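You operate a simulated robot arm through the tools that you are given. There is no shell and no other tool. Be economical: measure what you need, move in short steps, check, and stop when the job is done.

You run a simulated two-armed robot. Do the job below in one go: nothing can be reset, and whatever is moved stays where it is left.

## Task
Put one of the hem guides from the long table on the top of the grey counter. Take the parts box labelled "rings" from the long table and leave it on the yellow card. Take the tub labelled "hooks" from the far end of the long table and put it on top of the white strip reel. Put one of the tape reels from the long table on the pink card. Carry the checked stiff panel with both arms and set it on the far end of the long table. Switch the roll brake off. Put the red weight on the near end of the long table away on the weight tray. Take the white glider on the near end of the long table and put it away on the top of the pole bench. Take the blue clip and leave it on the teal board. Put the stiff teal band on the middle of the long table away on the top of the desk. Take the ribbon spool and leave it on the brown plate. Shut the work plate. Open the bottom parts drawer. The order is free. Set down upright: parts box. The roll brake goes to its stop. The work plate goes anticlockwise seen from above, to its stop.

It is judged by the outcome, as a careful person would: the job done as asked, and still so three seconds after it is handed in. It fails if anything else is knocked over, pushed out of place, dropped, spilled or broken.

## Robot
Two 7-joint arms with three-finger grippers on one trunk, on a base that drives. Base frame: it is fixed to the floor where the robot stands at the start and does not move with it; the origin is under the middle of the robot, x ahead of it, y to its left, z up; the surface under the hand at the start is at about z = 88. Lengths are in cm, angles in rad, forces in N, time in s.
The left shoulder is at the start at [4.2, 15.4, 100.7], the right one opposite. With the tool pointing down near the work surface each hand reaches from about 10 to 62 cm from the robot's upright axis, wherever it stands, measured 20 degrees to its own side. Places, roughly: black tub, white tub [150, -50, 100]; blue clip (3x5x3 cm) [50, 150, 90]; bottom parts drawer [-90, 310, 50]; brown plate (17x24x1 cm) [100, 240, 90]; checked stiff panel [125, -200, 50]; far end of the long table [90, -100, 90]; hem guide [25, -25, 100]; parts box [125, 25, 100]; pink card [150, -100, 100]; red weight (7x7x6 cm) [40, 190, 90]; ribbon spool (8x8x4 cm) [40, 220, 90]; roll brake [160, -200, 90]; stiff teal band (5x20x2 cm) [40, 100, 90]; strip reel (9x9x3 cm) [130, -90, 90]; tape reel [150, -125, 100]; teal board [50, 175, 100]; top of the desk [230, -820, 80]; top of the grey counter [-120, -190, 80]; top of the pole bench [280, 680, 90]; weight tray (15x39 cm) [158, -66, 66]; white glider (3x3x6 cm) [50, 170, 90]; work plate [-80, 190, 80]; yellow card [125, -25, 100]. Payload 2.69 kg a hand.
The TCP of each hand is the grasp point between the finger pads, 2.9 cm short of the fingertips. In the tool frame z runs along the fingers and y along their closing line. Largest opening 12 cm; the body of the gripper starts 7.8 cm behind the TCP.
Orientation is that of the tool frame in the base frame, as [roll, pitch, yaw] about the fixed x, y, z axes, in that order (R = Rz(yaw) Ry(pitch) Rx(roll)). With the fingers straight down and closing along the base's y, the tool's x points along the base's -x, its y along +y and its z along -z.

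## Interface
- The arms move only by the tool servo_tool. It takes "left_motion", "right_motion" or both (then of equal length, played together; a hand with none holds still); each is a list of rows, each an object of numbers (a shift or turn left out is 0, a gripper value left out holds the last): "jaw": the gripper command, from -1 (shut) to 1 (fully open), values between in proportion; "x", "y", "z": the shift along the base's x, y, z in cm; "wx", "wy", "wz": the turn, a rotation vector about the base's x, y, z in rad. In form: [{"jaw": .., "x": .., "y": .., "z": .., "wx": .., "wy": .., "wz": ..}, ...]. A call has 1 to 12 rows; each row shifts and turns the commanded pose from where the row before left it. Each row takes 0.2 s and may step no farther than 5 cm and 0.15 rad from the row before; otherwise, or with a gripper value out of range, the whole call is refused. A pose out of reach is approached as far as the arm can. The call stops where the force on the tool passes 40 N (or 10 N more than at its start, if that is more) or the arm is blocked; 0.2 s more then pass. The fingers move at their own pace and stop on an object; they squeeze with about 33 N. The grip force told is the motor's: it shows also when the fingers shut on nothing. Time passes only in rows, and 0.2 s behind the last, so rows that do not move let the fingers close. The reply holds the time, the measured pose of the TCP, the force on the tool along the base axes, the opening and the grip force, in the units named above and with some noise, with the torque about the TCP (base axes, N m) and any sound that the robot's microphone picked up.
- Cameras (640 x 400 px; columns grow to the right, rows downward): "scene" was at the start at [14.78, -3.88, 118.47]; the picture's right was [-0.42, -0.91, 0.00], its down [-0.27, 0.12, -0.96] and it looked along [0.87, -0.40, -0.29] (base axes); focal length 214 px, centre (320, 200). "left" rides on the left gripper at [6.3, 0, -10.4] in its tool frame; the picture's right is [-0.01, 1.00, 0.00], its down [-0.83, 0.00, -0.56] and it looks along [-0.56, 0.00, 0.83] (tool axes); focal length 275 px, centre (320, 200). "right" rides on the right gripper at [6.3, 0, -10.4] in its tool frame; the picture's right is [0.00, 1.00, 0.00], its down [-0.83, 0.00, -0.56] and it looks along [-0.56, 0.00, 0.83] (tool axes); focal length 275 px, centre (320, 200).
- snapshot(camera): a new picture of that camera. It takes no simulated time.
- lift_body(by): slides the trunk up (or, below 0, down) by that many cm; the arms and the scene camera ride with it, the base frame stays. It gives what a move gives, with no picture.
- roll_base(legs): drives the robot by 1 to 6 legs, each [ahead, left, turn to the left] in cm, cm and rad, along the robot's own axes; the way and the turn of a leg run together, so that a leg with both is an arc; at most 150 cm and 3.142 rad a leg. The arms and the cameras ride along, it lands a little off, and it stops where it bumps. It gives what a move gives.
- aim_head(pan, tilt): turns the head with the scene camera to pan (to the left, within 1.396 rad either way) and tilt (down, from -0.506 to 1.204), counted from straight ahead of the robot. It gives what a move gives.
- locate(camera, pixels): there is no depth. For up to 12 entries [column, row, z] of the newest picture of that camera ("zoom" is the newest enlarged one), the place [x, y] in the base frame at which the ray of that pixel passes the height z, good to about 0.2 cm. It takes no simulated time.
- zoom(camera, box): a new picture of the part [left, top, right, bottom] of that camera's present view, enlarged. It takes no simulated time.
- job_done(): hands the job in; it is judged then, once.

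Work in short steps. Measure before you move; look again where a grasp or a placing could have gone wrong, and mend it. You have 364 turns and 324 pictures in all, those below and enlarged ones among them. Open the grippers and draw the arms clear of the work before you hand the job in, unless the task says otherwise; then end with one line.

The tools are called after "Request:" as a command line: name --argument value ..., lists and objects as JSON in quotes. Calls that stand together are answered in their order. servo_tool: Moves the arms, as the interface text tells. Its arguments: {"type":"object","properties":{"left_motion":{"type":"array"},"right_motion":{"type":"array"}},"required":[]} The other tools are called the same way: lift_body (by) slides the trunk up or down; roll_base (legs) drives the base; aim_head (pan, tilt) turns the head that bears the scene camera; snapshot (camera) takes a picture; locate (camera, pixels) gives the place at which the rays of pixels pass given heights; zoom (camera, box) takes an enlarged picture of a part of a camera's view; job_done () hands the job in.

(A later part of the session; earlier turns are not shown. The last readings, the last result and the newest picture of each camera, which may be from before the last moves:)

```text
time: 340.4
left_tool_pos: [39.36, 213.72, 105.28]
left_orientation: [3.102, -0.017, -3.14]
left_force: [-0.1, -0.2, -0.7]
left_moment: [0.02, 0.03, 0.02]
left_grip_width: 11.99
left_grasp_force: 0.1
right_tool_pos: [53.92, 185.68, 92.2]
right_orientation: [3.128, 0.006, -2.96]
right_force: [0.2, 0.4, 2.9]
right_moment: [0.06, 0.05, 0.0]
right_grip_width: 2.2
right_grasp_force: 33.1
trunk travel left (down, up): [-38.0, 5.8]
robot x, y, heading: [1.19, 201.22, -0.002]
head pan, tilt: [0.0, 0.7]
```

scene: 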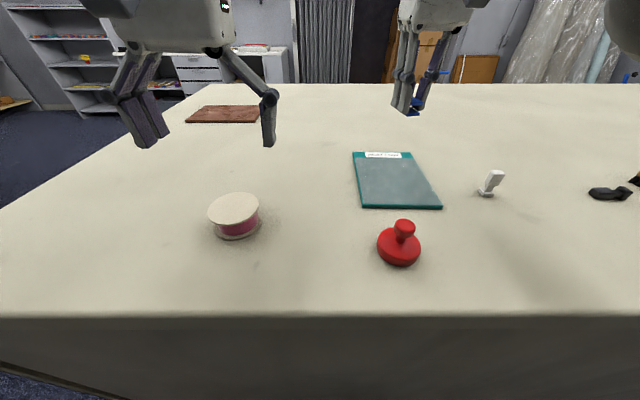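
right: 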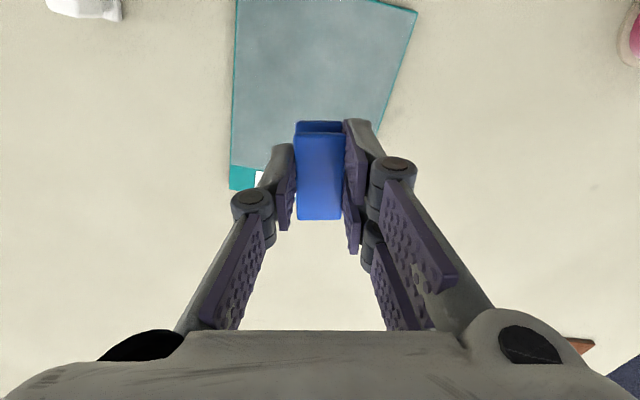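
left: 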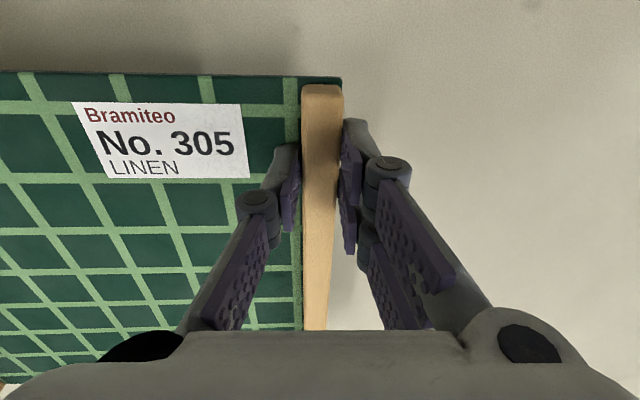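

Light contact. Release and rise; check.

Request:
servo_tool --right_motion '[{"z": -0.15}, {"jaw": 0}, {}, {"z": 4}, {"z": 5}, {"z": 5}]'

Request:
snapshot --camera "right"

Request:
snapshot --camera "left"

```text
time: 341.8
left_tool_pos: [39.25, 213.72, 105.46]
left_orientation: [3.102, -0.017, -3.139]
left_force: [-0.2, 0.9, 0.4]
left_moment: [0.0, 0.01, 0.0]
left_grip_width: 12.0
left_grasp_force: 0.0
right_tool_pos: [53.52, 185.75, 106.11]
right_orientation: [3.128, 0.002, -2.96]
right_force: [-0.1, -0.1, 0.5]
right_moment: [0.0, -0.03, 0.01]
right_grip_width: 6.01
right_grasp_force: 0.0
trunk travel left (down, up): [-38.0, 5.8]
robot x, y, heading: [0.9, 201.36, -0.002]
head pan, tilt: [0.0, 0.7]
```

```text
169 pictures are left
```

right: 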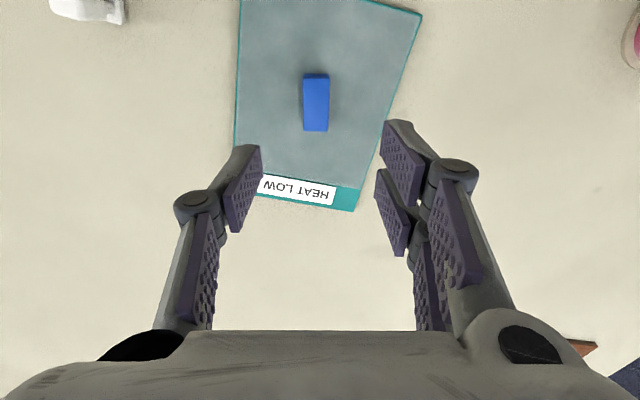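

```text
168 pictures are left
```

left: 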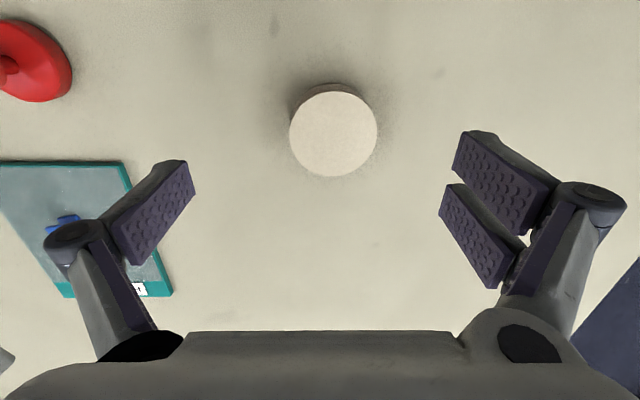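

Clip done. Spool is under the left hand at (334,132). Locate and grasp.

Request:
locate --camera "left" --pixels '[[334, 133, 92], [289, 133, 92], [378, 133, 92]]'

```text
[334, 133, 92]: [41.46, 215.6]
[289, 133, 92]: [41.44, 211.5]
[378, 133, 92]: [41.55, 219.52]
```

Request:
servo_tool --left_motion '[{"x": 2.1, "y": 1.8}, {"z": -4}, {"z": -4}, {"z": -4}, {"z": -2}, {"jaw": -1}, {}, {}, {"z": 2}, {"z": 3}]'

Request:
snapshot --camera "left"

```text
time: 344.0
left_tool_pos: [41.41, 215.36, 96.15]
left_orientation: [3.103, -0.016, -3.138]
left_force: [1.2, 0.4, -0.2]
left_moment: [0.02, 0.0, 0.01]
left_grip_width: 7.8
left_grasp_force: 33.0
right_tool_pos: [53.62, 185.75, 106.13]
right_orientation: [3.129, 0.004, -2.961]
right_force: [-0.1, -0.1, -0.6]
right_moment: [0.01, -0.02, -0.01]
right_grip_width: 5.99
right_grasp_force: 0.1
trunk travel left (down, up): [-38.0, 5.8]
robot x, y, heading: [1.54, 201.33, -0.003]
head pan, tilt: [0.0, 0.7]
```

```text
167 pictures are left
```

left: 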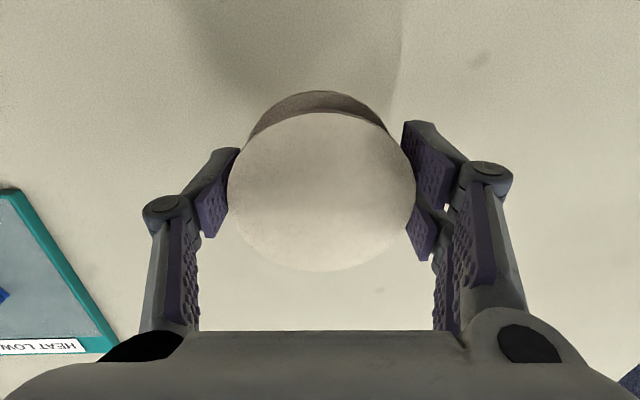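

Spool held. Determine the table's near-end edge for approaching the brown plate.

Request:
servo_tool --left_motion '[{"z": 5}, {"z": 4}]'

Request:
aim_head --pan 0.7 --tilt 0.4

Request:
snapshot --camera "scene"

```text
time: 344.6
left_tool_pos: [41.58, 215.43, 105.25]
left_orientation: [3.103, -0.019, -3.138]
left_force: [0.1, 0.5, -0.4]
left_moment: [0.0, 0.01, -0.02]
left_grip_width: 7.85
left_grasp_force: 32.6
right_tool_pos: [53.7, 185.65, 106.26]
right_orientation: [3.13, 0.004, -2.96]
right_force: [-0.1, 0.7, -0.4]
right_moment: [0.01, 0.0, 0.0]
right_grip_width: 6.0
right_grasp_force: 0.1
trunk travel left (down, up): [-38.0, 5.8]
robot x, y, heading: [1.37, 201.39, 0.002]
head pan, tilt: [0.0, 0.7]
```

```text
time: 345.7
left_tool_pos: [41.56, 215.46, 105.18]
left_orientation: [3.105, -0.019, -3.141]
left_force: [-1.3, 0.0, -1.0]
left_moment: [0.01, -0.02, 0.0]
left_grip_width: 7.83
left_grasp_force: 33.0
right_tool_pos: [53.59, 185.67, 106.15]
right_orientation: [3.13, 0.003, -2.959]
right_force: [0.0, -0.4, 0.1]
right_moment: [-0.01, -0.01, 0.0]
right_grip_width: 6.02
right_grasp_force: 0.0
trunk travel left (down, up): [-38.0, 5.8]
robot x, y, heading: [1.32, 201.3, -0.007]
head pan, tilt: [0.7, 0.4]
```

```text
166 pictures are left
```

scene: 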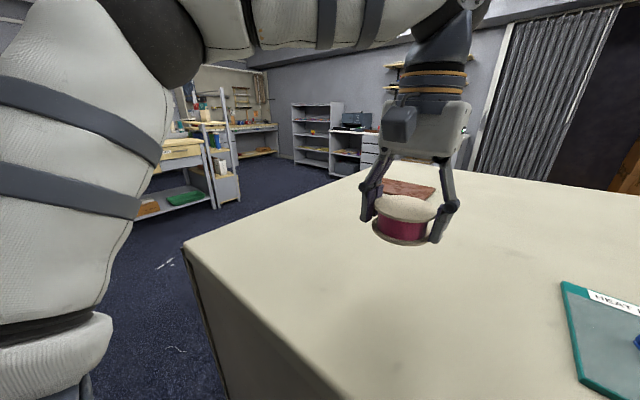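

Request:
locate --camera "scene" --pixels '[[184, 245, 88], [375, 168, 88], [270, 340, 88], [385, 180, 88.7], [435, 188, 88.7], [410, 199, 88.7], [215, 205, 0]]'

```text
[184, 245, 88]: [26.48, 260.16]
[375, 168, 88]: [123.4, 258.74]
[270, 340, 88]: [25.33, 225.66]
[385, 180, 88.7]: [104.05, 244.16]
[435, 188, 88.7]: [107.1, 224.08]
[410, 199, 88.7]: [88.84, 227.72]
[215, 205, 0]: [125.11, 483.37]
```

Table end is y≈260. Drive around to [97,290] and face the end (-y).

Request:
roll_base --legs '[[0, 92, 0], [92, 0, 0], [0, 0, -1.57]]'

Request:
aim_head --pan 0.0 --tilt 0.6

Request:
snapshot --camera "scene"

```text
time: 361.4
left_tool_pos: [106.14, 253.88, 105.23]
left_orientation: [3.103, -0.016, 1.571]
left_force: [-0.1, 0.2, -0.7]
left_moment: [0.01, 0.03, 0.0]
left_grip_width: 7.83
left_grasp_force: 32.9
right_tool_pos: [76.35, 241.78, 105.94]
right_orientation: [3.129, 0.004, 1.749]
right_force: [0.2, 0.1, -0.7]
right_moment: [0.03, 0.0, 0.02]
right_grip_width: 6.0
right_grasp_force: 0.0
trunk travel left (down, up): [-38.0, 5.8]
robot x, y, heading: [91.93, 294.34, -1.574]
head pan, tilt: [0.7, 0.4]
```

```text
time: 362.5
left_tool_pos: [106.1, 253.82, 105.23]
left_orientation: [3.104, -0.018, 1.57]
left_force: [0.0, 0.1, -0.7]
left_moment: [0.02, 0.02, -0.02]
left_grip_width: 7.82
left_grasp_force: 32.9
right_tool_pos: [76.36, 241.79, 106.18]
right_orientation: [3.128, 0.003, 1.75]
right_force: [0.3, 0.5, 0.2]
right_moment: [0.0, -0.01, -0.06]
right_grip_width: 6.0
right_grasp_force: 0.1
trunk travel left (down, up): [-38.0, 5.8]
robot x, y, heading: [92.28, 294.45, -1.571]
head pan, tilt: [0.0, 0.6]
```

```text
165 pictures are left
```

scene: 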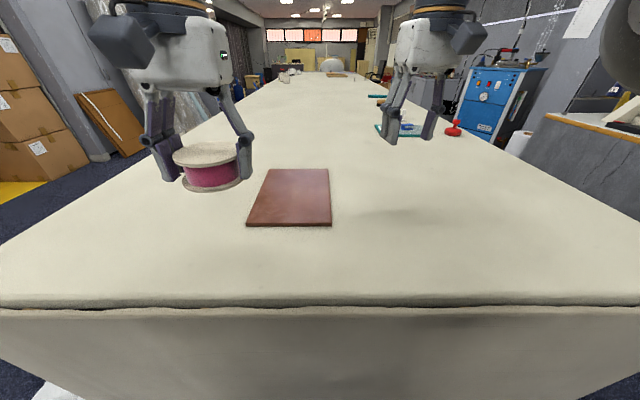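

Request:
locate --camera "scene" --pixels '[[246, 225, 88.7], [332, 225, 88.7], [328, 169, 88.7], [268, 169, 88.7], [293, 194, 88.7]]'

```text
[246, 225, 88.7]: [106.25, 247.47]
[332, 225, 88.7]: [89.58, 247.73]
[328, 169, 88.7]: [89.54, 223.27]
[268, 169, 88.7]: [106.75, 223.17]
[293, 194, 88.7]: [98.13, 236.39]
```

Plate centre [98,235.5]. Drive 6 forward and 4 right, then reach out.

Request:
roll_base --legs '[[6, -5, 0]]'

Request:
servo_tool --left_motion '[{"x": -1, "y": -3, "z": -1}, {"x": -1, "y": -3, "z": -2}, {"x": -1, "y": -3, "z": -2}, {"y": -1.5, "z": -2}]'

Request:
snapshot --camera "left"

```text
time: 363.6
left_tool_pos: [101.03, 247.78, 105.17]
left_orientation: [3.103, -0.018, 1.571]
left_force: [-0.2, 0.1, 0.1]
left_moment: [0.04, -0.02, 0.01]
left_grip_width: 7.81
left_grasp_force: 33.6
right_tool_pos: [71.29, 235.84, 106.07]
right_orientation: [3.126, 0.005, 1.749]
right_force: [-0.7, -0.8, -0.5]
right_moment: [0.0, -0.02, 0.01]
right_grip_width: 6.01
right_grasp_force: 0.1
trunk travel left (down, up): [-38.0, 5.8]
robot x, y, heading: [86.99, 288.41, -1.571]
head pan, tilt: [0.0, 0.6]
```

```text
time: 364.6
left_tool_pos: [98.21, 237.39, 98.09]
left_orientation: [3.102, -0.018, 1.569]
left_force: [0.0, 1.2, 0.2]
left_moment: [-0.03, 0.01, -0.02]
left_grip_width: 7.79
left_grasp_force: 32.7
right_tool_pos: [71.37, 235.94, 106.14]
right_orientation: [3.13, 0.004, 1.75]
right_force: [0.8, 0.3, 0.1]
right_moment: [0.01, -0.03, 0.0]
right_grip_width: 5.99
right_grasp_force: 0.1
trunk travel left (down, up): [-38.0, 5.8]
robot x, y, heading: [87.06, 288.5, -1.575]
head pan, tilt: [0.0, 0.6]
```

```text
164 pictures are left
```

left: 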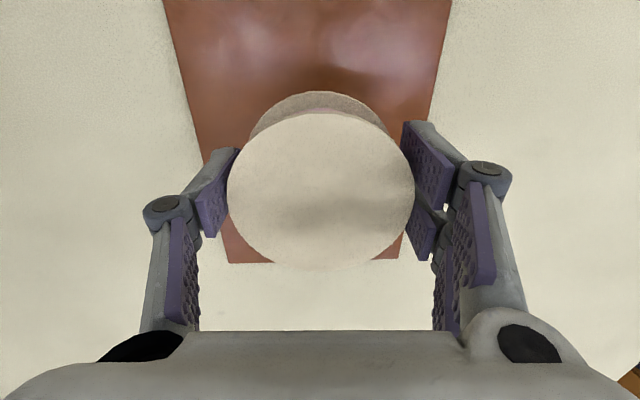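

Over the plate. Lower to contact and release.

Request:
servo_tool --left_motion '[{"z": -3}, {"z": -2}, {"z": -0.5}, {"z": -0.4}, {"z": -0.3}]'

```text
time: 365.8
left_tool_pos: [98.06, 237.47, 92.23]
left_orientation: [3.104, -0.015, 1.57]
left_force: [1.0, 0.4, 7.3]
left_moment: [-0.02, 0.26, -0.05]
left_grip_width: 7.81
left_grasp_force: 32.6
right_tool_pos: [71.36, 236.01, 106.12]
right_orientation: [3.13, 0.007, 1.748]
right_force: [-0.1, 0.2, 0.9]
right_moment: [-0.02, -0.04, 0.02]
right_grip_width: 6.01
right_grasp_force: 0.1
trunk travel left (down, up): [-38.0, 5.8]
robot x, y, heading: [86.96, 287.97, -1.577]
head pan, tilt: [0.0, 0.6]
```

Request:
servo_tool --left_motion '[{"jaw": 0.7}, {"jaw": 1}, {"z": 3}, {"z": 5}, {"z": 5, "y": 0}, {"y": 4}, {"y": 4}]'

Request:
snapshot --camera "scene"

```text
time: 367.4
left_tool_pos: [98.05, 245.57, 104.82]
left_orientation: [3.103, -0.015, 1.571]
left_force: [0.2, 1.2, 0.0]
left_moment: [-0.02, -0.02, -0.03]
left_grip_width: 12.02
left_grasp_force: 0.1
right_tool_pos: [71.37, 235.92, 105.98]
right_orientation: [3.128, 0.003, 1.748]
right_force: [0.4, -0.3, 0.0]
right_moment: [0.0, 0.0, -0.02]
right_grip_width: 6.0
right_grasp_force: 0.1
trunk travel left (down, up): [-38.0, 5.8]
robot x, y, heading: [87.35, 288.72, -1.572]
head pan, tilt: [0.0, 0.6]
```

```text
163 pictures are left
```

scene: 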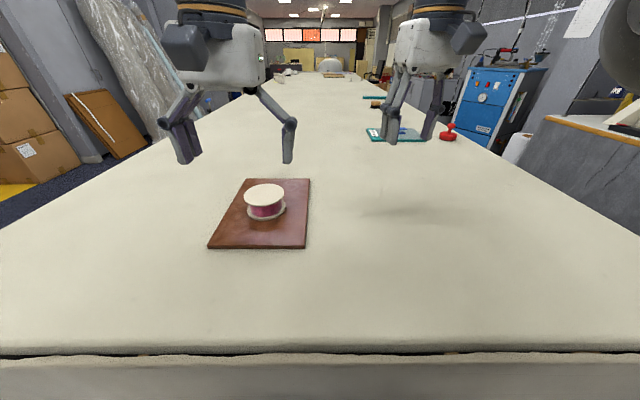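

Spool done. Next look at the drawers and work plate on the -x side: back up and turn to face -x.

Request:
roll_base --legs '[[-15, 0, 0], [0, 0, -1.57]]'

Request:
aim_head --pan 0.2 --tilt 0.35

Request:
snapshot --camera "scene"

```text
time: 372.5
left_tool_pos: [44.34, 292.3, 104.97]
left_orientation: [3.103, -0.017, -0.001]
left_force: [1.0, 0.1, 0.5]
left_moment: [-0.01, 0.0, -0.02]
left_grip_width: 11.98
left_grasp_force: 0.1
right_tool_pos: [34.8, 318.81, 106.13]
right_orientation: [3.127, 0.003, 0.179]
right_force: [-0.3, -0.7, -0.6]
right_moment: [-0.01, 0.0, 0.0]
right_grip_width: 6.01
right_grasp_force: 0.1
trunk travel left (down, up): [-38.0, 5.8]
robot x, y, heading: [87.24, 303.14, 3.137]
head pan, tilt: [0.0, 0.6]
```

```text
time: 373.3
left_tool_pos: [44.36, 292.3, 104.9]
left_orientation: [3.103, -0.018, 0.002]
left_force: [-0.1, -0.4, 0.1]
left_moment: [0.03, 0.02, 0.01]
left_grip_width: 12.0
left_grasp_force: 0.0
right_tool_pos: [34.71, 318.83, 106.11]
right_orientation: [3.13, 0.004, 0.178]
right_force: [0.0, 0.5, 0.3]
right_moment: [-0.03, 0.02, -0.01]
right_grip_width: 5.99
right_grasp_force: 0.1
trunk travel left (down, up): [-38.0, 5.8]
robot x, y, heading: [87.15, 303.0, 3.136]
head pan, tilt: [0.201, 0.351]
```

```text
162 pictures are left
```

scene: 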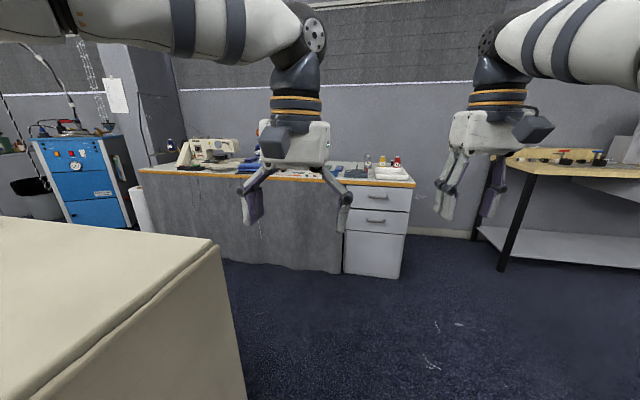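

Request:
zoom --camera "scene" --box '[230, 130, 450, 290]'

Request:
locate --camera "scene" --pixels '[[345, 273, 0], [398, 279, 0], [375, 198, 66], [373, 222, 50], [413, 187, 78], [140, 170, 80]]'

```text
2.50 times, centred on (340, 210) of scene
```

zoom: 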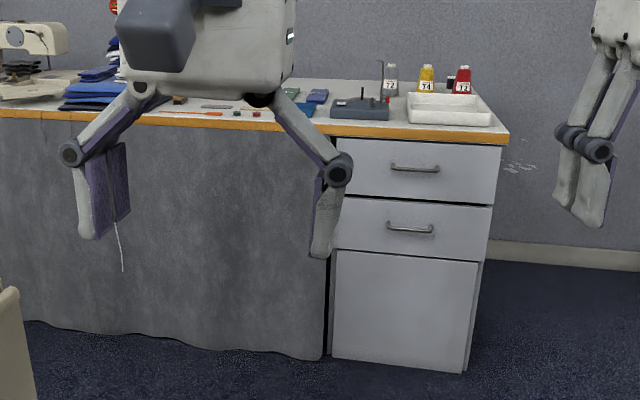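

```text
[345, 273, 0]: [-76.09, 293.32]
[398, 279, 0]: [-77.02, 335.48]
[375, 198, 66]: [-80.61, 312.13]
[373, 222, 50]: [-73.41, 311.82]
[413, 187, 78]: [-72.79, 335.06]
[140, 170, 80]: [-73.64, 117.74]
```

The bottom drawer's handle is at ≈[-74,312,50]. I'll grip it with the right hand pointing forward, closing vertically. Rotate the right hand in free space: first yaw.

Request:
servo_tool --right_motion '[{"wz": 0.14}, {"wz": 0.14}, {"wz": 0.14}, {"wz": 0.14}, {"wz": 0.14}, {"wz": 0.14}, {"wz": 0.14}, {"wz": 0.14}, {"wz": 0.14}, {"wz": 0.13}]'

Request:
servo_tool --right_motion '[{"wy": 0.14, "x": 1}, {"wy": 0.14, "x": 1}, {"wy": 0.14, "x": 1}, {"wy": 0.14, "x": 1}, {"wy": 0.14, "x": 1}, {"wy": 0.14}, {"wy": 0.14}, {"wy": 0.14}, {"wy": 0.14}, {"wy": 0.14}, {"wy": 0.14}, {"wy": 0.03}]'

```text
time: 375.5
left_tool_pos: [44.36, 292.15, 104.98]
left_orientation: [3.104, -0.018, 0.001]
left_force: [-0.3, -0.2, -0.1]
left_moment: [-0.03, 0.02, -0.02]
left_grip_width: 12.03
left_grasp_force: 0.1
right_tool_pos: [34.83, 318.96, 106.14]
right_orientation: [3.131, 0.004, 1.57]
right_force: [-0.3, 0.6, 0.1]
right_moment: [0.02, -0.04, 0.01]
right_grip_width: 6.01
right_grasp_force: 0.0
trunk travel left (down, up): [-38.0, 5.8]
robot x, y, heading: [87.14, 303.01, 3.14]
head pan, tilt: [0.201, 0.351]
```

```text
time: 378.1
left_tool_pos: [44.39, 292.22, 104.85]
left_orientation: [3.103, -0.018, 0.003]
left_force: [-0.8, 0.1, 0.6]
left_moment: [0.04, 0.0, 0.0]
left_grip_width: 11.96
left_grasp_force: 0.1
right_tool_pos: [39.89, 318.76, 106.12]
right_orientation: [-1.583, 0.002, 1.575]
right_force: [-0.6, 0.3, 0.5]
right_moment: [-0.01, 0.01, 0.0]
right_grip_width: 6.02
right_grasp_force: 0.1
trunk travel left (down, up): [-38.0, 5.8]
robot x, y, heading: [87.12, 303.22, 3.136]
head pan, tilt: [0.201, 0.351]
```

Good orientation. Retract the left hand and drive up to the drawers.

Request:
servo_tool --left_motion '[{"x": 4, "z": -1}, {"x": 4, "z": -1}, {"x": 2, "z": -1}]'

Request:
roll_base --legs '[[95, 7, 0]]'

Request:
lift_body --by -36

Request:
aim_head --pan -0.1 --tilt 0.5

Request:
snapshot --camera "scene"

Request:
snapshot --camera "right"

```text
time: 378.9
left_tool_pos: [54.43, 292.33, 101.92]
left_orientation: [3.103, -0.017, 0.002]
left_force: [0.1, 0.1, 0.4]
left_moment: [0.01, -0.01, 0.02]
left_grip_width: 12.0
left_grasp_force: 0.0
right_tool_pos: [39.84, 318.77, 106.15]
right_orientation: [-1.584, 0.003, 1.573]
right_force: [0.9, 1.0, -0.3]
right_moment: [0.01, 0.01, 0.02]
right_grip_width: 5.99
right_grasp_force: 0.0
trunk travel left (down, up): [-38.0, 5.8]
robot x, y, heading: [87.09, 303.34, 3.134]
head pan, tilt: [0.201, 0.351]
```

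```text
time: 383.8
left_tool_pos: [-39.91, 285.11, 101.84]
left_orientation: [3.102, -0.018, 0.009]
left_force: [-0.5, 0.3, 0.1]
left_moment: [-0.01, -0.03, 0.04]
left_grip_width: 12.0
left_grasp_force: 0.0
right_tool_pos: [-54.94, 311.71, 106.1]
right_orientation: [-1.586, 0.002, 1.582]
right_force: [0.2, 0.8, -0.7]
right_moment: [-0.01, 0.01, -0.01]
right_grip_width: 5.96
right_grasp_force: 0.1
trunk travel left (down, up): [-38.0, 5.8]
robot x, y, heading: [-7.21, 296.31, -3.137]
head pan, tilt: [0.201, 0.351]
```

```text
time: 387.3
left_tool_pos: [-39.84, 285.19, 65.97]
left_orientation: [3.104, -0.018, 0.01]
left_force: [0.3, 0.5, 0.7]
left_moment: [0.0, 0.0, 0.02]
left_grip_width: 12.01
left_grasp_force: 0.1
right_tool_pos: [-61.32, 311.55, 49.87]
right_orientation: [-2.036, 0.005, 1.582]
right_force: [-0.3, 0.8, 0.1]
right_moment: [-0.03, 0.05, 0.03]
right_grip_width: 6.02
right_grasp_force: 0.1
trunk travel left (down, up): [-2.0, 41.8]
robot x, y, heading: [-7.08, 296.41, -3.135]
head pan, tilt: [0.201, 0.351]
```

```text
time: 388.1
left_tool_pos: [-39.91, 285.23, 65.95]
left_orientation: [3.104, -0.015, 0.009]
left_force: [-0.3, -0.1, -0.2]
left_moment: [0.01, -0.01, 0.02]
left_grip_width: 12.0
left_grasp_force: 0.0
right_tool_pos: [-61.27, 311.57, 49.88]
right_orientation: [-2.037, 0.006, 1.581]
right_force: [1.0, -0.2, 0.6]
right_moment: [0.01, -0.02, 0.0]
right_grip_width: 6.02
right_grasp_force: 0.0
trunk travel left (down, up): [-2.0, 41.8]
robot x, y, heading: [-7.23, 296.33, -3.137]
head pan, tilt: [-0.099, 0.499]
```

```text
160 pictures are left
```

scene: 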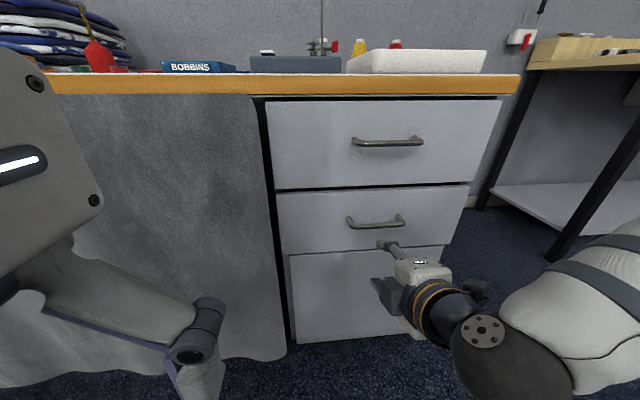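

```text
159 pictures are left
```

right: 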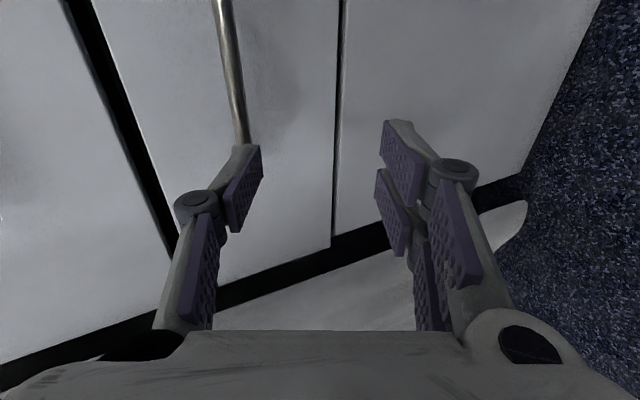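

Hand tilted down a bit by the trunk move. Locate the lower handle using the scene view.

Request:
locate --camera "scene" --pixels '[[375, 222, 50], [375, 222, 52], [375, 222, 54], [388, 142, 66], [388, 142, 68], [270, 186, 60], [290, 250, 45], [350, 222, 52], [402, 219, 52]]'

Request:
locate --camera "right" --pixels '[[243, 140, 50], [243, 140, 52], [243, 140, 54], [220, 5, 52], [335, 245, 44]]'

```text
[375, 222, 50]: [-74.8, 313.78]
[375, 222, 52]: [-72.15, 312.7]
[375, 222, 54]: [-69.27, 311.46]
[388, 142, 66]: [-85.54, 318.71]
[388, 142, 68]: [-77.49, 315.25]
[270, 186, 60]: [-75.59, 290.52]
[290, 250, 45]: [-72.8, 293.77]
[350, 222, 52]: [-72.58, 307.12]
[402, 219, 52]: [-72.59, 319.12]
```

```text
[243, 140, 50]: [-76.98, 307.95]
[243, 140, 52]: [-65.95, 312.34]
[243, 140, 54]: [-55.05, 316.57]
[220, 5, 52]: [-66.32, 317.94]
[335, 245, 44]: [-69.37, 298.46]
```

Handle bar at ≈[-74, 313.5, 50.5] (y 307–319). The tilted approach works for a y-bar: raise 7 cm, then advance along the finger direction.

Request:
servo_tool --right_motion '[{"z": 3.5, "y": 1}, {"z": 3.5, "y": 0.7}, {"x": -2.5, "z": -1.2}]'

Request:
snapshot --camera "right"

Request:
snapshot --camera "scene"

```text
time: 388.9
left_tool_pos: [-39.88, 285.19, 65.85]
left_orientation: [3.103, -0.017, 0.009]
left_force: [0.4, -0.3, 0.7]
left_moment: [0.02, 0.02, 0.04]
left_grip_width: 12.0
left_grasp_force: 0.0
right_tool_pos: [-64.43, 313.31, 55.63]
right_orientation: [-2.035, 0.007, 1.581]
right_force: [-0.1, 0.6, 0.5]
right_moment: [-0.01, 0.01, -0.01]
right_grip_width: 5.99
right_grasp_force: 0.0
right hand out of reach, approached as far as the arm can: row 1
trunk travel left (down, up): [-2.0, 41.8]
robot x, y, heading: [-7.48, 296.39, -3.139]
head pan, tilt: [-0.099, 0.499]
```

```text
158 pictures are left
```

right: 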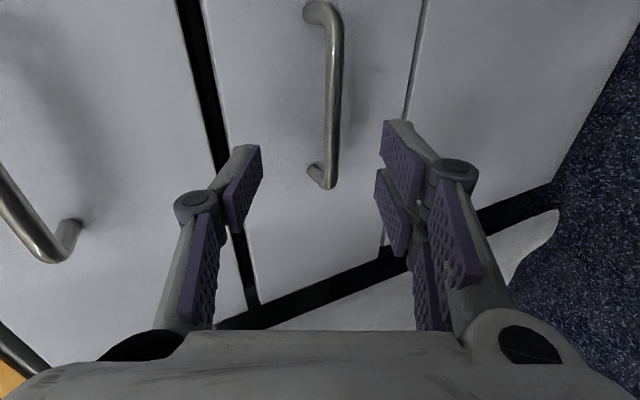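

```text
157 pictures are left
```

scene: 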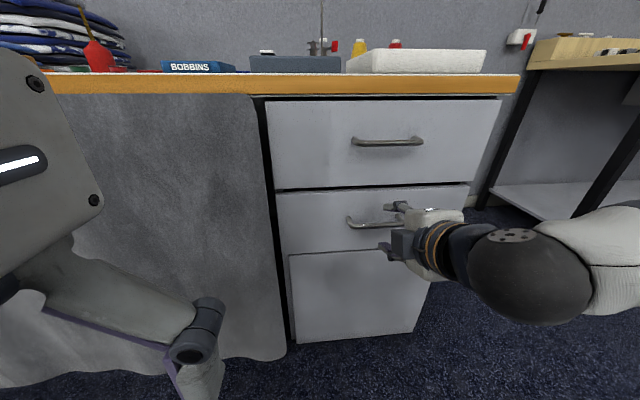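

Handle sits between the fingers (col 332). Advance along the fingers and close.

Request:
servo_tool --right_motion '[{"x": -2.4, "z": -1.4}, {"x": -2.4, "z": -1.3}, {"x": -2.3, "z": -1.2}, {"x": -1.6, "z": -0.9}]'

Request:
snapshot --camera "right"

```text
time: 389.9
left_tool_pos: [-40.04, 285.25, 65.98]
left_orientation: [3.104, -0.017, 0.009]
left_force: [-0.4, 0.8, -0.6]
left_moment: [0.02, -0.03, 0.0]
left_grip_width: 12.01
left_grasp_force: 0.0
right_tool_pos: [-72.98, 313.15, 50.77]
right_orientation: [-2.041, 0.005, 1.581]
right_force: [2.0, -0.6, 0.8]
right_moment: [0.02, 0.04, -0.07]
right_grip_width: 6.69
right_grasp_force: 0.4
trunk travel left (down, up): [-2.0, 41.8]
robot x, y, heading: [-6.95, 296.23, -3.132]
head pan, tilt: [-0.099, 0.499]
```

```text
156 pictures are left
```

right: 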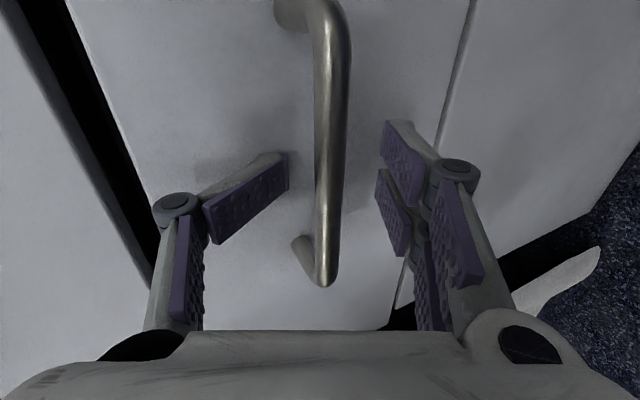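

Fingers straddle the bar; tip touches the face. Back 0.4 cm and close.

Request:
servo_tool --right_motion '[{"x": 0.4, "z": 0.2}, {"jaw": -1}, {}, {}]'

Request:
snapshot --camera "right"

```text
time: 390.9
left_tool_pos: [-39.84, 285.18, 65.86]
left_orientation: [3.104, -0.02, 0.009]
left_force: [0.5, -0.5, 0.1]
left_moment: [0.03, -0.02, 0.01]
left_grip_width: 11.99
left_grasp_force: 0.1
right_tool_pos: [-72.51, 313.19, 50.62]
right_orientation: [-2.045, 0.004, 1.583]
right_force: [11.5, -4.2, -24.2]
right_moment: [-0.22, 0.05, -0.62]
right_grip_width: 1.01
right_grasp_force: 37.8
trunk travel left (down, up): [-2.0, 41.8]
robot x, y, heading: [-7.36, 296.45, -3.14]
head pan, tilt: [-0.099, 0.499]
```

```text
155 pictures are left
```

right: 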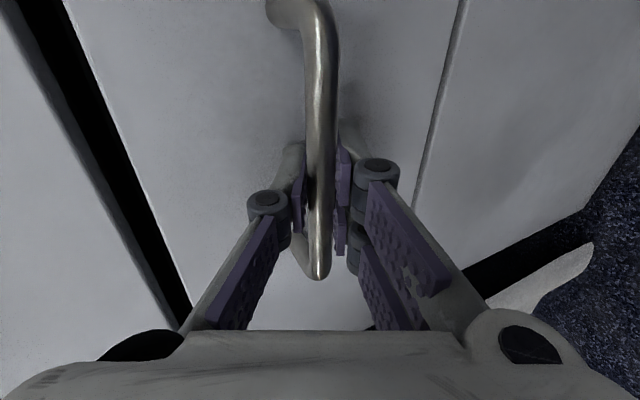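

Gripped the bar. Pull the drawer by driving back 20 cm.

Request:
servo_tool --right_motion '[{"z": -0.2}, {"x": 1}, {"x": 1.5}]'

Request:
roll_base --legs '[[-20, 0, 0]]'

Request:
snapshot --camera "scene"

```text
time: 391.7
left_tool_pos: [-40.03, 285.16, 65.94]
left_orientation: [3.104, -0.02, 0.01]
left_force: [-0.6, 0.6, -0.2]
left_moment: [0.01, -0.01, 0.01]
left_grip_width: 11.99
left_grasp_force: 0.0
right_tool_pos: [-70.28, 313.2, 50.53]
right_orientation: [-2.041, 0.006, 1.579]
right_force: [-1.3, -0.6, -27.5]
right_moment: [-0.17, 0.08, -0.38]
right_grip_width: 1.05
right_grasp_force: 37.8
trunk travel left (down, up): [-2.0, 41.8]
robot x, y, heading: [-7.2, 296.45, -3.135]
head pan, tilt: [-0.099, 0.499]
```

```text
time: 393.3
left_tool_pos: [-20.08, 285.43, 65.92]
left_orientation: [3.103, -0.02, 0.008]
left_force: [0.0, 0.8, -0.5]
left_moment: [0.01, 0.0, 0.02]
left_grip_width: 12.03
left_grasp_force: 0.1
right_tool_pos: [-50.06, 313.16, 50.71]
right_orientation: [-2.041, 0.005, 1.582]
right_force: [0.2, -1.8, -29.3]
right_moment: [-0.42, 0.1, -0.14]
right_grip_width: 1.04
right_grasp_force: 38.0
trunk travel left (down, up): [-2.0, 41.8]
robot x, y, heading: [12.77, 296.61, -3.143]
head pan, tilt: [-0.099, 0.499]
```

```text
154 pictures are left
```

scene: 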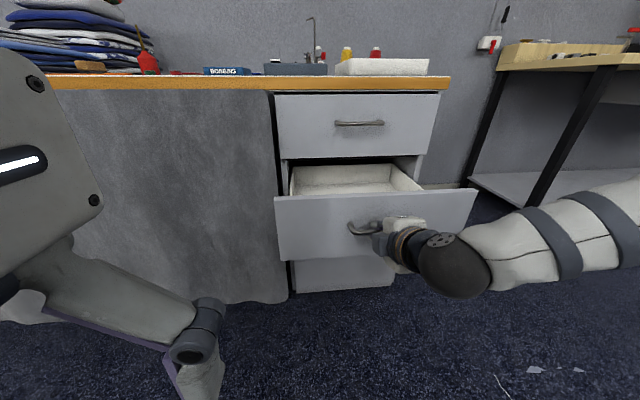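

Opened 22 cm. Pull on until its stop.

Request:
roll_base --legs '[[-14, 0, 0]]'

Request:
snapshot --camera "scene"

```text
time: 394.7
left_tool_pos: [-7.39, 285.34, 65.97]
left_orientation: [3.105, -0.017, 0.012]
left_force: [-0.1, -0.1, 0.1]
left_moment: [-0.02, 0.0, -0.02]
left_grip_width: 12.03
left_grasp_force: 0.0
right_tool_pos: [-38.29, 313.24, 51.92]
right_orientation: [-2.007, 0.006, 1.574]
right_force: [0.9, -0.2, 0.7]
right_moment: [-0.15, 0.03, -0.19]
right_grip_width: 1.15
right_grasp_force: 38.5
trunk travel left (down, up): [-2.0, 41.8]
robot x, y, heading: [25.37, 296.07, -3.139]
head pan, tilt: [-0.099, 0.499]
stopped in leg 1: the force on the tool passed its limit at 65 N (the readings are from after the stop); the commanded pose is now the measured one
```

```text
153 pictures are left
```

scene: 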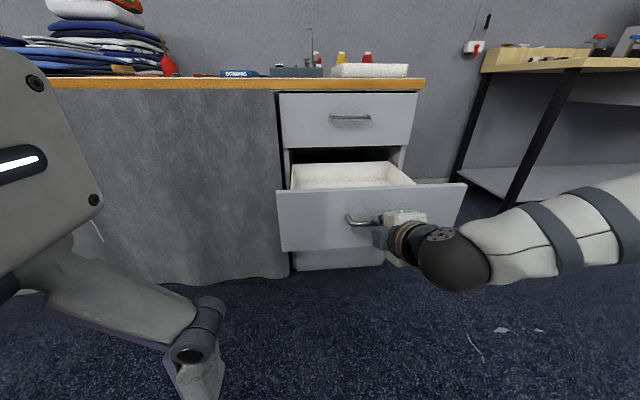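

Drawer is at its stop (≈34 cm). Release and withdraw along the finger axis, then back off and raise the trunk.

Request:
servo_tool --right_motion '[{"jaw": -0.2}, {"jaw": 0}, {"x": 2.5, "z": 1.2}, {"x": 3, "z": 1.5}, {"x": 3, "z": 1.5}]'

Request:
roll_base --legs '[[-12, 0, 0]]'

Request:
lift_body --by 36

Request:
snapshot --camera "scene"

```text
time: 395.9
left_tool_pos: [-7.34, 285.3, 65.94]
left_orientation: [3.104, -0.016, 0.012]
left_force: [-0.2, 0.1, 0.7]
left_moment: [0.01, 0.01, 0.02]
left_grip_width: 12.0
left_grasp_force: 0.1
right_tool_pos: [-29.98, 313.4, 56.04]
right_orientation: [-2.008, 0.004, 1.574]
right_force: [0.0, 0.2, -0.2]
right_moment: [-0.01, 0.02, 0.01]
right_grip_width: 6.02
right_grasp_force: 0.0
trunk travel left (down, up): [-2.0, 41.8]
robot x, y, heading: [25.3, 296.38, -3.136]
head pan, tilt: [-0.099, 0.499]
```

```text
time: 397.1
left_tool_pos: [4.48, 285.3, 65.99]
left_orientation: [3.104, -0.016, 0.01]
left_force: [-0.1, 0.7, 0.6]
left_moment: [0.03, -0.03, 0.0]
left_grip_width: 12.01
left_grasp_force: 0.0
right_tool_pos: [-18.08, 313.41, 56.01]
right_orientation: [-2.008, 0.005, 1.575]
right_force: [0.1, 0.2, 0.2]
right_moment: [0.02, -0.01, 0.02]
right_grip_width: 5.98
right_grasp_force: 0.0
trunk travel left (down, up): [-2.0, 41.8]
robot x, y, heading: [36.64, 296.54, -3.136]
head pan, tilt: [-0.099, 0.499]
```

```text
time: 400.6
left_tool_pos: [4.56, 285.32, 101.94]
left_orientation: [3.103, -0.02, 0.013]
left_force: [-0.5, -0.6, 0.0]
left_moment: [-0.02, 0.02, 0.0]
left_grip_width: 11.99
left_grasp_force: 0.1
right_tool_pos: [-17.96, 313.4, 91.82]
right_orientation: [-2.012, 0.004, 1.575]
right_force: [0.1, -0.1, -0.1]
right_moment: [-0.01, -0.01, 0.0]
right_grip_width: 6.02
right_grasp_force: 0.0
trunk travel left (down, up): [-38.0, 5.8]
robot x, y, heading: [37.21, 296.36, -3.143]
head pan, tilt: [-0.099, 0.499]
```

```text
152 pictures are left
```

scene: 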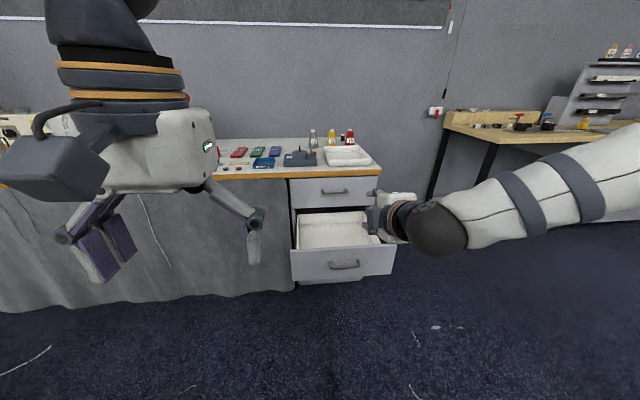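

Drawer done. Restore the right hand to pointing down (raising it), before going to the work plate.

Request:
servo_tool --right_motion '[{"wy": -0.14, "z": 2}, {"wy": -0.14, "z": 2}, {"wy": -0.14, "z": 2}, {"wy": -0.14, "z": 2}, {"wy": -0.14, "z": 2}, {"wy": -0.14, "z": 2}, {"wy": -0.14}, {"wy": -0.14}, {"wy": -0.01}]'

Request:
servo_tool --right_motion '[{"wz": -0.145}, {"wz": -0.145}, {"wz": -0.145}, {"wz": -0.145}, {"wz": -0.145}, {"wz": -0.145}, {"wz": -0.145}, {"wz": -0.145}, {"wz": -0.145}, {"wz": -0.145}, {"wz": -0.12}]'

Request:
roll_base --legs '[[0, 0, 1.57], [0, -49, 0], [70, 0, 0]]'

Request:
aim_head --pan -0.7 --tilt 0.45

Request:
snapshot --camera "scene"

```text
time: 402.6
left_tool_pos: [4.62, 285.31, 101.92]
left_orientation: [3.104, -0.016, 0.012]
left_force: [0.4, 0.5, -0.6]
left_moment: [-0.04, 0.02, 0.02]
left_grip_width: 11.98
left_grasp_force: 0.0
right_tool_pos: [-17.38, 313.31, 103.87]
right_orientation: [-3.139, 0.007, 1.571]
right_force: [0.7, -0.9, 0.3]
right_moment: [0.0, 0.02, 0.03]
right_grip_width: 6.0
right_grasp_force: 0.1
right hand out of reach, approached as far as the arm can: row 8
trunk travel left (down, up): [-38.0, 5.8]
robot x, y, heading: [36.66, 296.13, -3.133]
head pan, tilt: [-0.099, 0.499]
```

```text
time: 405.0
left_tool_pos: [4.58, 285.42, 101.82]
left_orientation: [3.104, -0.016, 0.01]
left_force: [0.5, 0.3, 0.8]
left_moment: [-0.03, 0.02, -0.02]
left_grip_width: 12.0
left_grasp_force: 0.1
right_tool_pos: [-17.41, 313.4, 103.77]
right_orientation: [-3.139, 0.005, -0.005]
right_force: [0.2, -0.1, 0.1]
right_moment: [-0.01, -0.01, -0.01]
right_grip_width: 5.99
right_grasp_force: 0.1
trunk travel left (down, up): [-38.0, 5.8]
robot x, y, heading: [37.52, 296.27, -3.142]
head pan, tilt: [-0.099, 0.499]
```

```text
time: 416.5
left_tool_pos: [-0.78, 193.93, 101.95]
left_orientation: [3.103, -0.017, 1.581]
left_force: [0.4, -0.2, 0.6]
left_moment: [-0.02, 0.01, -0.02]
left_grip_width: 11.99
left_grasp_force: 0.1
right_tool_pos: [-29.08, 171.98, 103.92]
right_orientation: [-3.137, 0.005, 1.565]
right_force: [0.1, 0.0, -0.2]
right_moment: [0.0, 0.0, 0.0]
right_grip_width: 6.03
right_grasp_force: 0.0
trunk travel left (down, up): [-38.0, 5.8]
robot x, y, heading: [-11.93, 226.53, -1.57]
head pan, tilt: [-0.099, 0.499]
```

```text
time: 417.5
left_tool_pos: [-0.84, 193.81, 101.95]
left_orientation: [3.104, -0.018, 1.579]
left_force: [0.3, 0.1, 0.0]
left_moment: [0.02, 0.02, 0.03]
left_grip_width: 12.01
left_grasp_force: 0.1
right_tool_pos: [-28.95, 172.02, 103.84]
right_orientation: [-3.137, 0.007, 1.566]
right_force: [0.1, -0.5, 0.4]
right_moment: [0.02, 0.01, 0.0]
right_grip_width: 6.02
right_grasp_force: 0.1
trunk travel left (down, up): [-38.0, 5.8]
robot x, y, heading: [-11.96, 226.4, -1.567]
head pan, tilt: [-0.7, 0.45]
```

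```text
151 pictures are left
```

scene: 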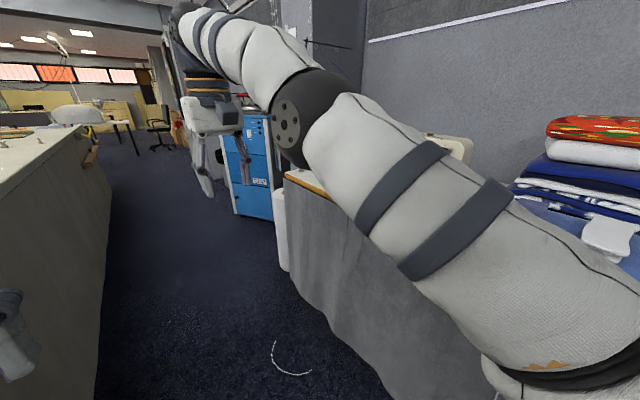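

Right arm blocks the view. Go on 36 cm, shift toward the table, then turn to face the bench.

Request:
roll_base --legs '[[32, 10, 0], [0, 0, -1.57]]'

Request:
aim_head --pan 0.0 --tilt 0.6

Request:
snapshot --camera "scene"

```text
time: 423.5
left_tool_pos: [-34.31, 183.58, 101.9]
left_orientation: [3.103, -0.016, 0.019]
left_force: [0.0, 0.0, 0.0]
left_moment: [0.01, 0.03, -0.04]
left_grip_width: 11.99
left_grasp_force: 0.1
right_tool_pos: [-56.51, 211.54, 103.81]
right_orientation: [-3.139, 0.007, 0.003]
right_force: [-0.2, 1.0, 0.2]
right_moment: [-0.02, -0.01, -0.03]
right_grip_width: 6.01
right_grasp_force: 0.1
trunk travel left (down, up): [-38.0, 5.8]
robot x, y, heading: [-1.56, 195.34, -3.125]
head pan, tilt: [-0.7, 0.45]
```

```text
time: 424.6
left_tool_pos: [-34.19, 183.54, 101.92]
left_orientation: [3.103, -0.017, 0.017]
left_force: [-0.1, 0.0, -0.9]
left_moment: [-0.01, -0.01, 0.05]
left_grip_width: 11.97
left_grasp_force: 0.0
right_tool_pos: [-56.46, 211.38, 103.87]
right_orientation: [-3.137, 0.006, 0.004]
right_force: [-0.7, 0.6, 0.2]
right_moment: [0.0, -0.01, 0.01]
right_grip_width: 6.0
right_grasp_force: 0.0
trunk travel left (down, up): [-38.0, 5.8]
robot x, y, heading: [-1.87, 194.59, -3.132]
head pan, tilt: [0.0, 0.6]
```

```text
150 pictures are left
```

scene: 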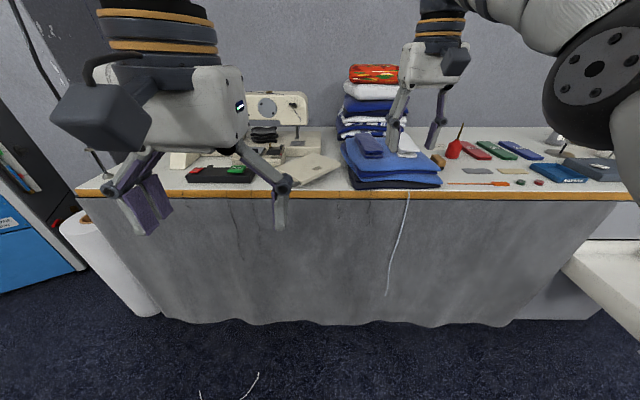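

Request:
servo_tool --left_motion '[{"y": -4, "z": 2}, {"y": -4, "z": 2}, {"y": -4}, {"y": -4}]'

Request:
zoom --camera "scene" --box '[160, 80, 400, 220]'

```text
time: 425.6
left_tool_pos: [-34.7, 167.36, 105.79]
left_orientation: [3.104, -0.017, 0.017]
left_force: [1.1, -0.6, 0.1]
left_moment: [0.0, 0.01, 0.05]
left_grip_width: 11.99
left_grasp_force: 0.1
right_tool_pos: [-56.45, 211.26, 103.88]
right_orientation: [-3.139, 0.006, 0.004]
right_force: [0.4, -0.3, -0.9]
right_moment: [0.0, 0.01, 0.03]
right_grip_width: 6.01
right_grasp_force: 0.0
trunk travel left (down, up): [-38.0, 5.8]
robot x, y, heading: [-1.48, 194.75, -3.128]
head pan, tilt: [0.0, 0.6]
```

```text
2.67 times, centred on (280, 150) of scene
```

zoom: 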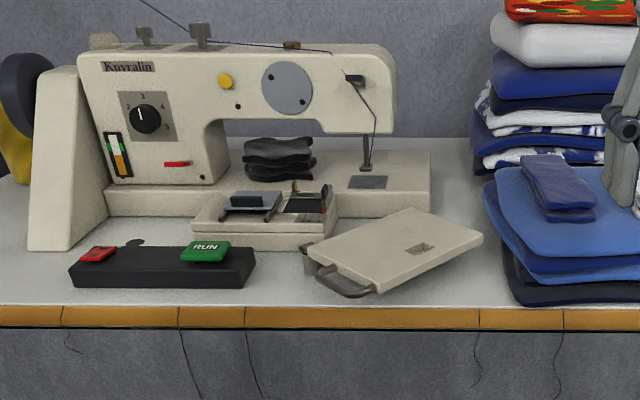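

Found the machine: the tan work plate with a handle at zoom (345,285). Locate its corners.

Request:
locate --camera "zoom" --pixels '[[310, 243, 84], [405, 208, 84], [483, 237, 84], [380, 288, 84], [345, 287, 83], [308, 256, 83], [195, 215, 84], [337, 200, 84], [337, 235, 84], [198, 235, 84], [430, 150, 86], [370, 182, 86]]'

Request:
zoom --camera "scene" --box '[220, 140, 360, 200]'

```text
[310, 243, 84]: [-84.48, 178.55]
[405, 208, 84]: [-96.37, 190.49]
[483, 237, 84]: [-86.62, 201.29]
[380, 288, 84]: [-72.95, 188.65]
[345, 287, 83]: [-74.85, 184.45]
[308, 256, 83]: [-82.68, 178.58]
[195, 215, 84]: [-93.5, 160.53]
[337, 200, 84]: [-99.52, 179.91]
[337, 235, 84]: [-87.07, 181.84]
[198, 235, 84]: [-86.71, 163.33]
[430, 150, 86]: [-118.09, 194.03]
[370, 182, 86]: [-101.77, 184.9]
```

```text
4.57 times, centred on (290, 170) of scene
```

zoom: 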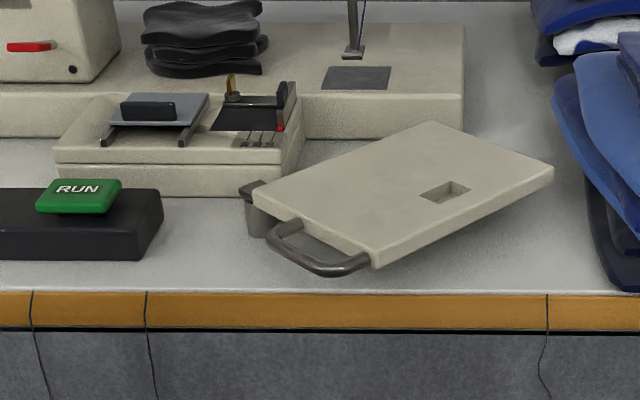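

Hinge is at the left corner (≈[-84,179]); anticlockwise swings the plate in beside the bed under the needle. Locate the handle.

Request:
locate --camera "zoom" --pixels '[[330, 272, 83], [285, 240, 83], [365, 262, 83], [270, 238, 83], [255, 190, 83], [250, 185, 80], [365, 270, 80], [150, 260, 80]]'

```text
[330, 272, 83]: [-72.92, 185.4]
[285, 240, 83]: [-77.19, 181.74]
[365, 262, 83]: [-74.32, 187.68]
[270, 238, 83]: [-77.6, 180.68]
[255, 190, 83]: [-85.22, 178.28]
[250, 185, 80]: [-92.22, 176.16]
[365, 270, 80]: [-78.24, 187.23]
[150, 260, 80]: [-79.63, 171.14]
```

Request:
snapshot --camera "right"

Request:
snapshot --camera "left"

```text
147 pictures are left
```

right: 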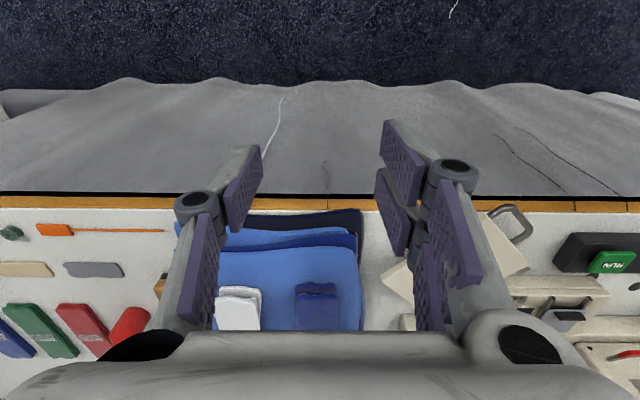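

```text
146 pictures are left
```

left: 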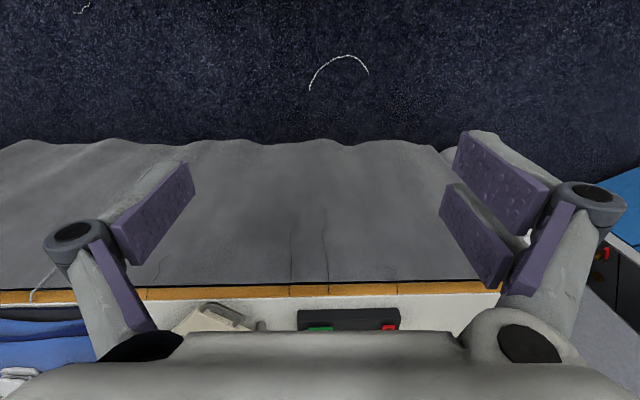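

Request:
locate --camera "right" --pixels '[[508, 207, 82], [508, 207, 84], [508, 207, 86], [490, 207, 84], [490, 207, 86], [533, 228, 84], [450, 193, 80]]'

Request:
locate --camera "zoom" --pixels '[[340, 274, 82], [340, 274, 84], [340, 274, 86], [375, 250, 84], [375, 250, 86], [295, 310, 80]]'

```text
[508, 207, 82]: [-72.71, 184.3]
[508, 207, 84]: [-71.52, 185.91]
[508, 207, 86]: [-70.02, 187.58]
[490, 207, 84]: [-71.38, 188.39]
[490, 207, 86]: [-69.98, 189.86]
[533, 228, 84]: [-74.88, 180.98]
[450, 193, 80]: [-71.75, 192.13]
```

```text
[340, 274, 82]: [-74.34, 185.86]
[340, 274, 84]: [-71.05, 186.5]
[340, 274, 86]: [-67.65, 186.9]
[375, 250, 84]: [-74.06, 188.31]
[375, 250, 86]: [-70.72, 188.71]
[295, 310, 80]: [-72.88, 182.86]
```

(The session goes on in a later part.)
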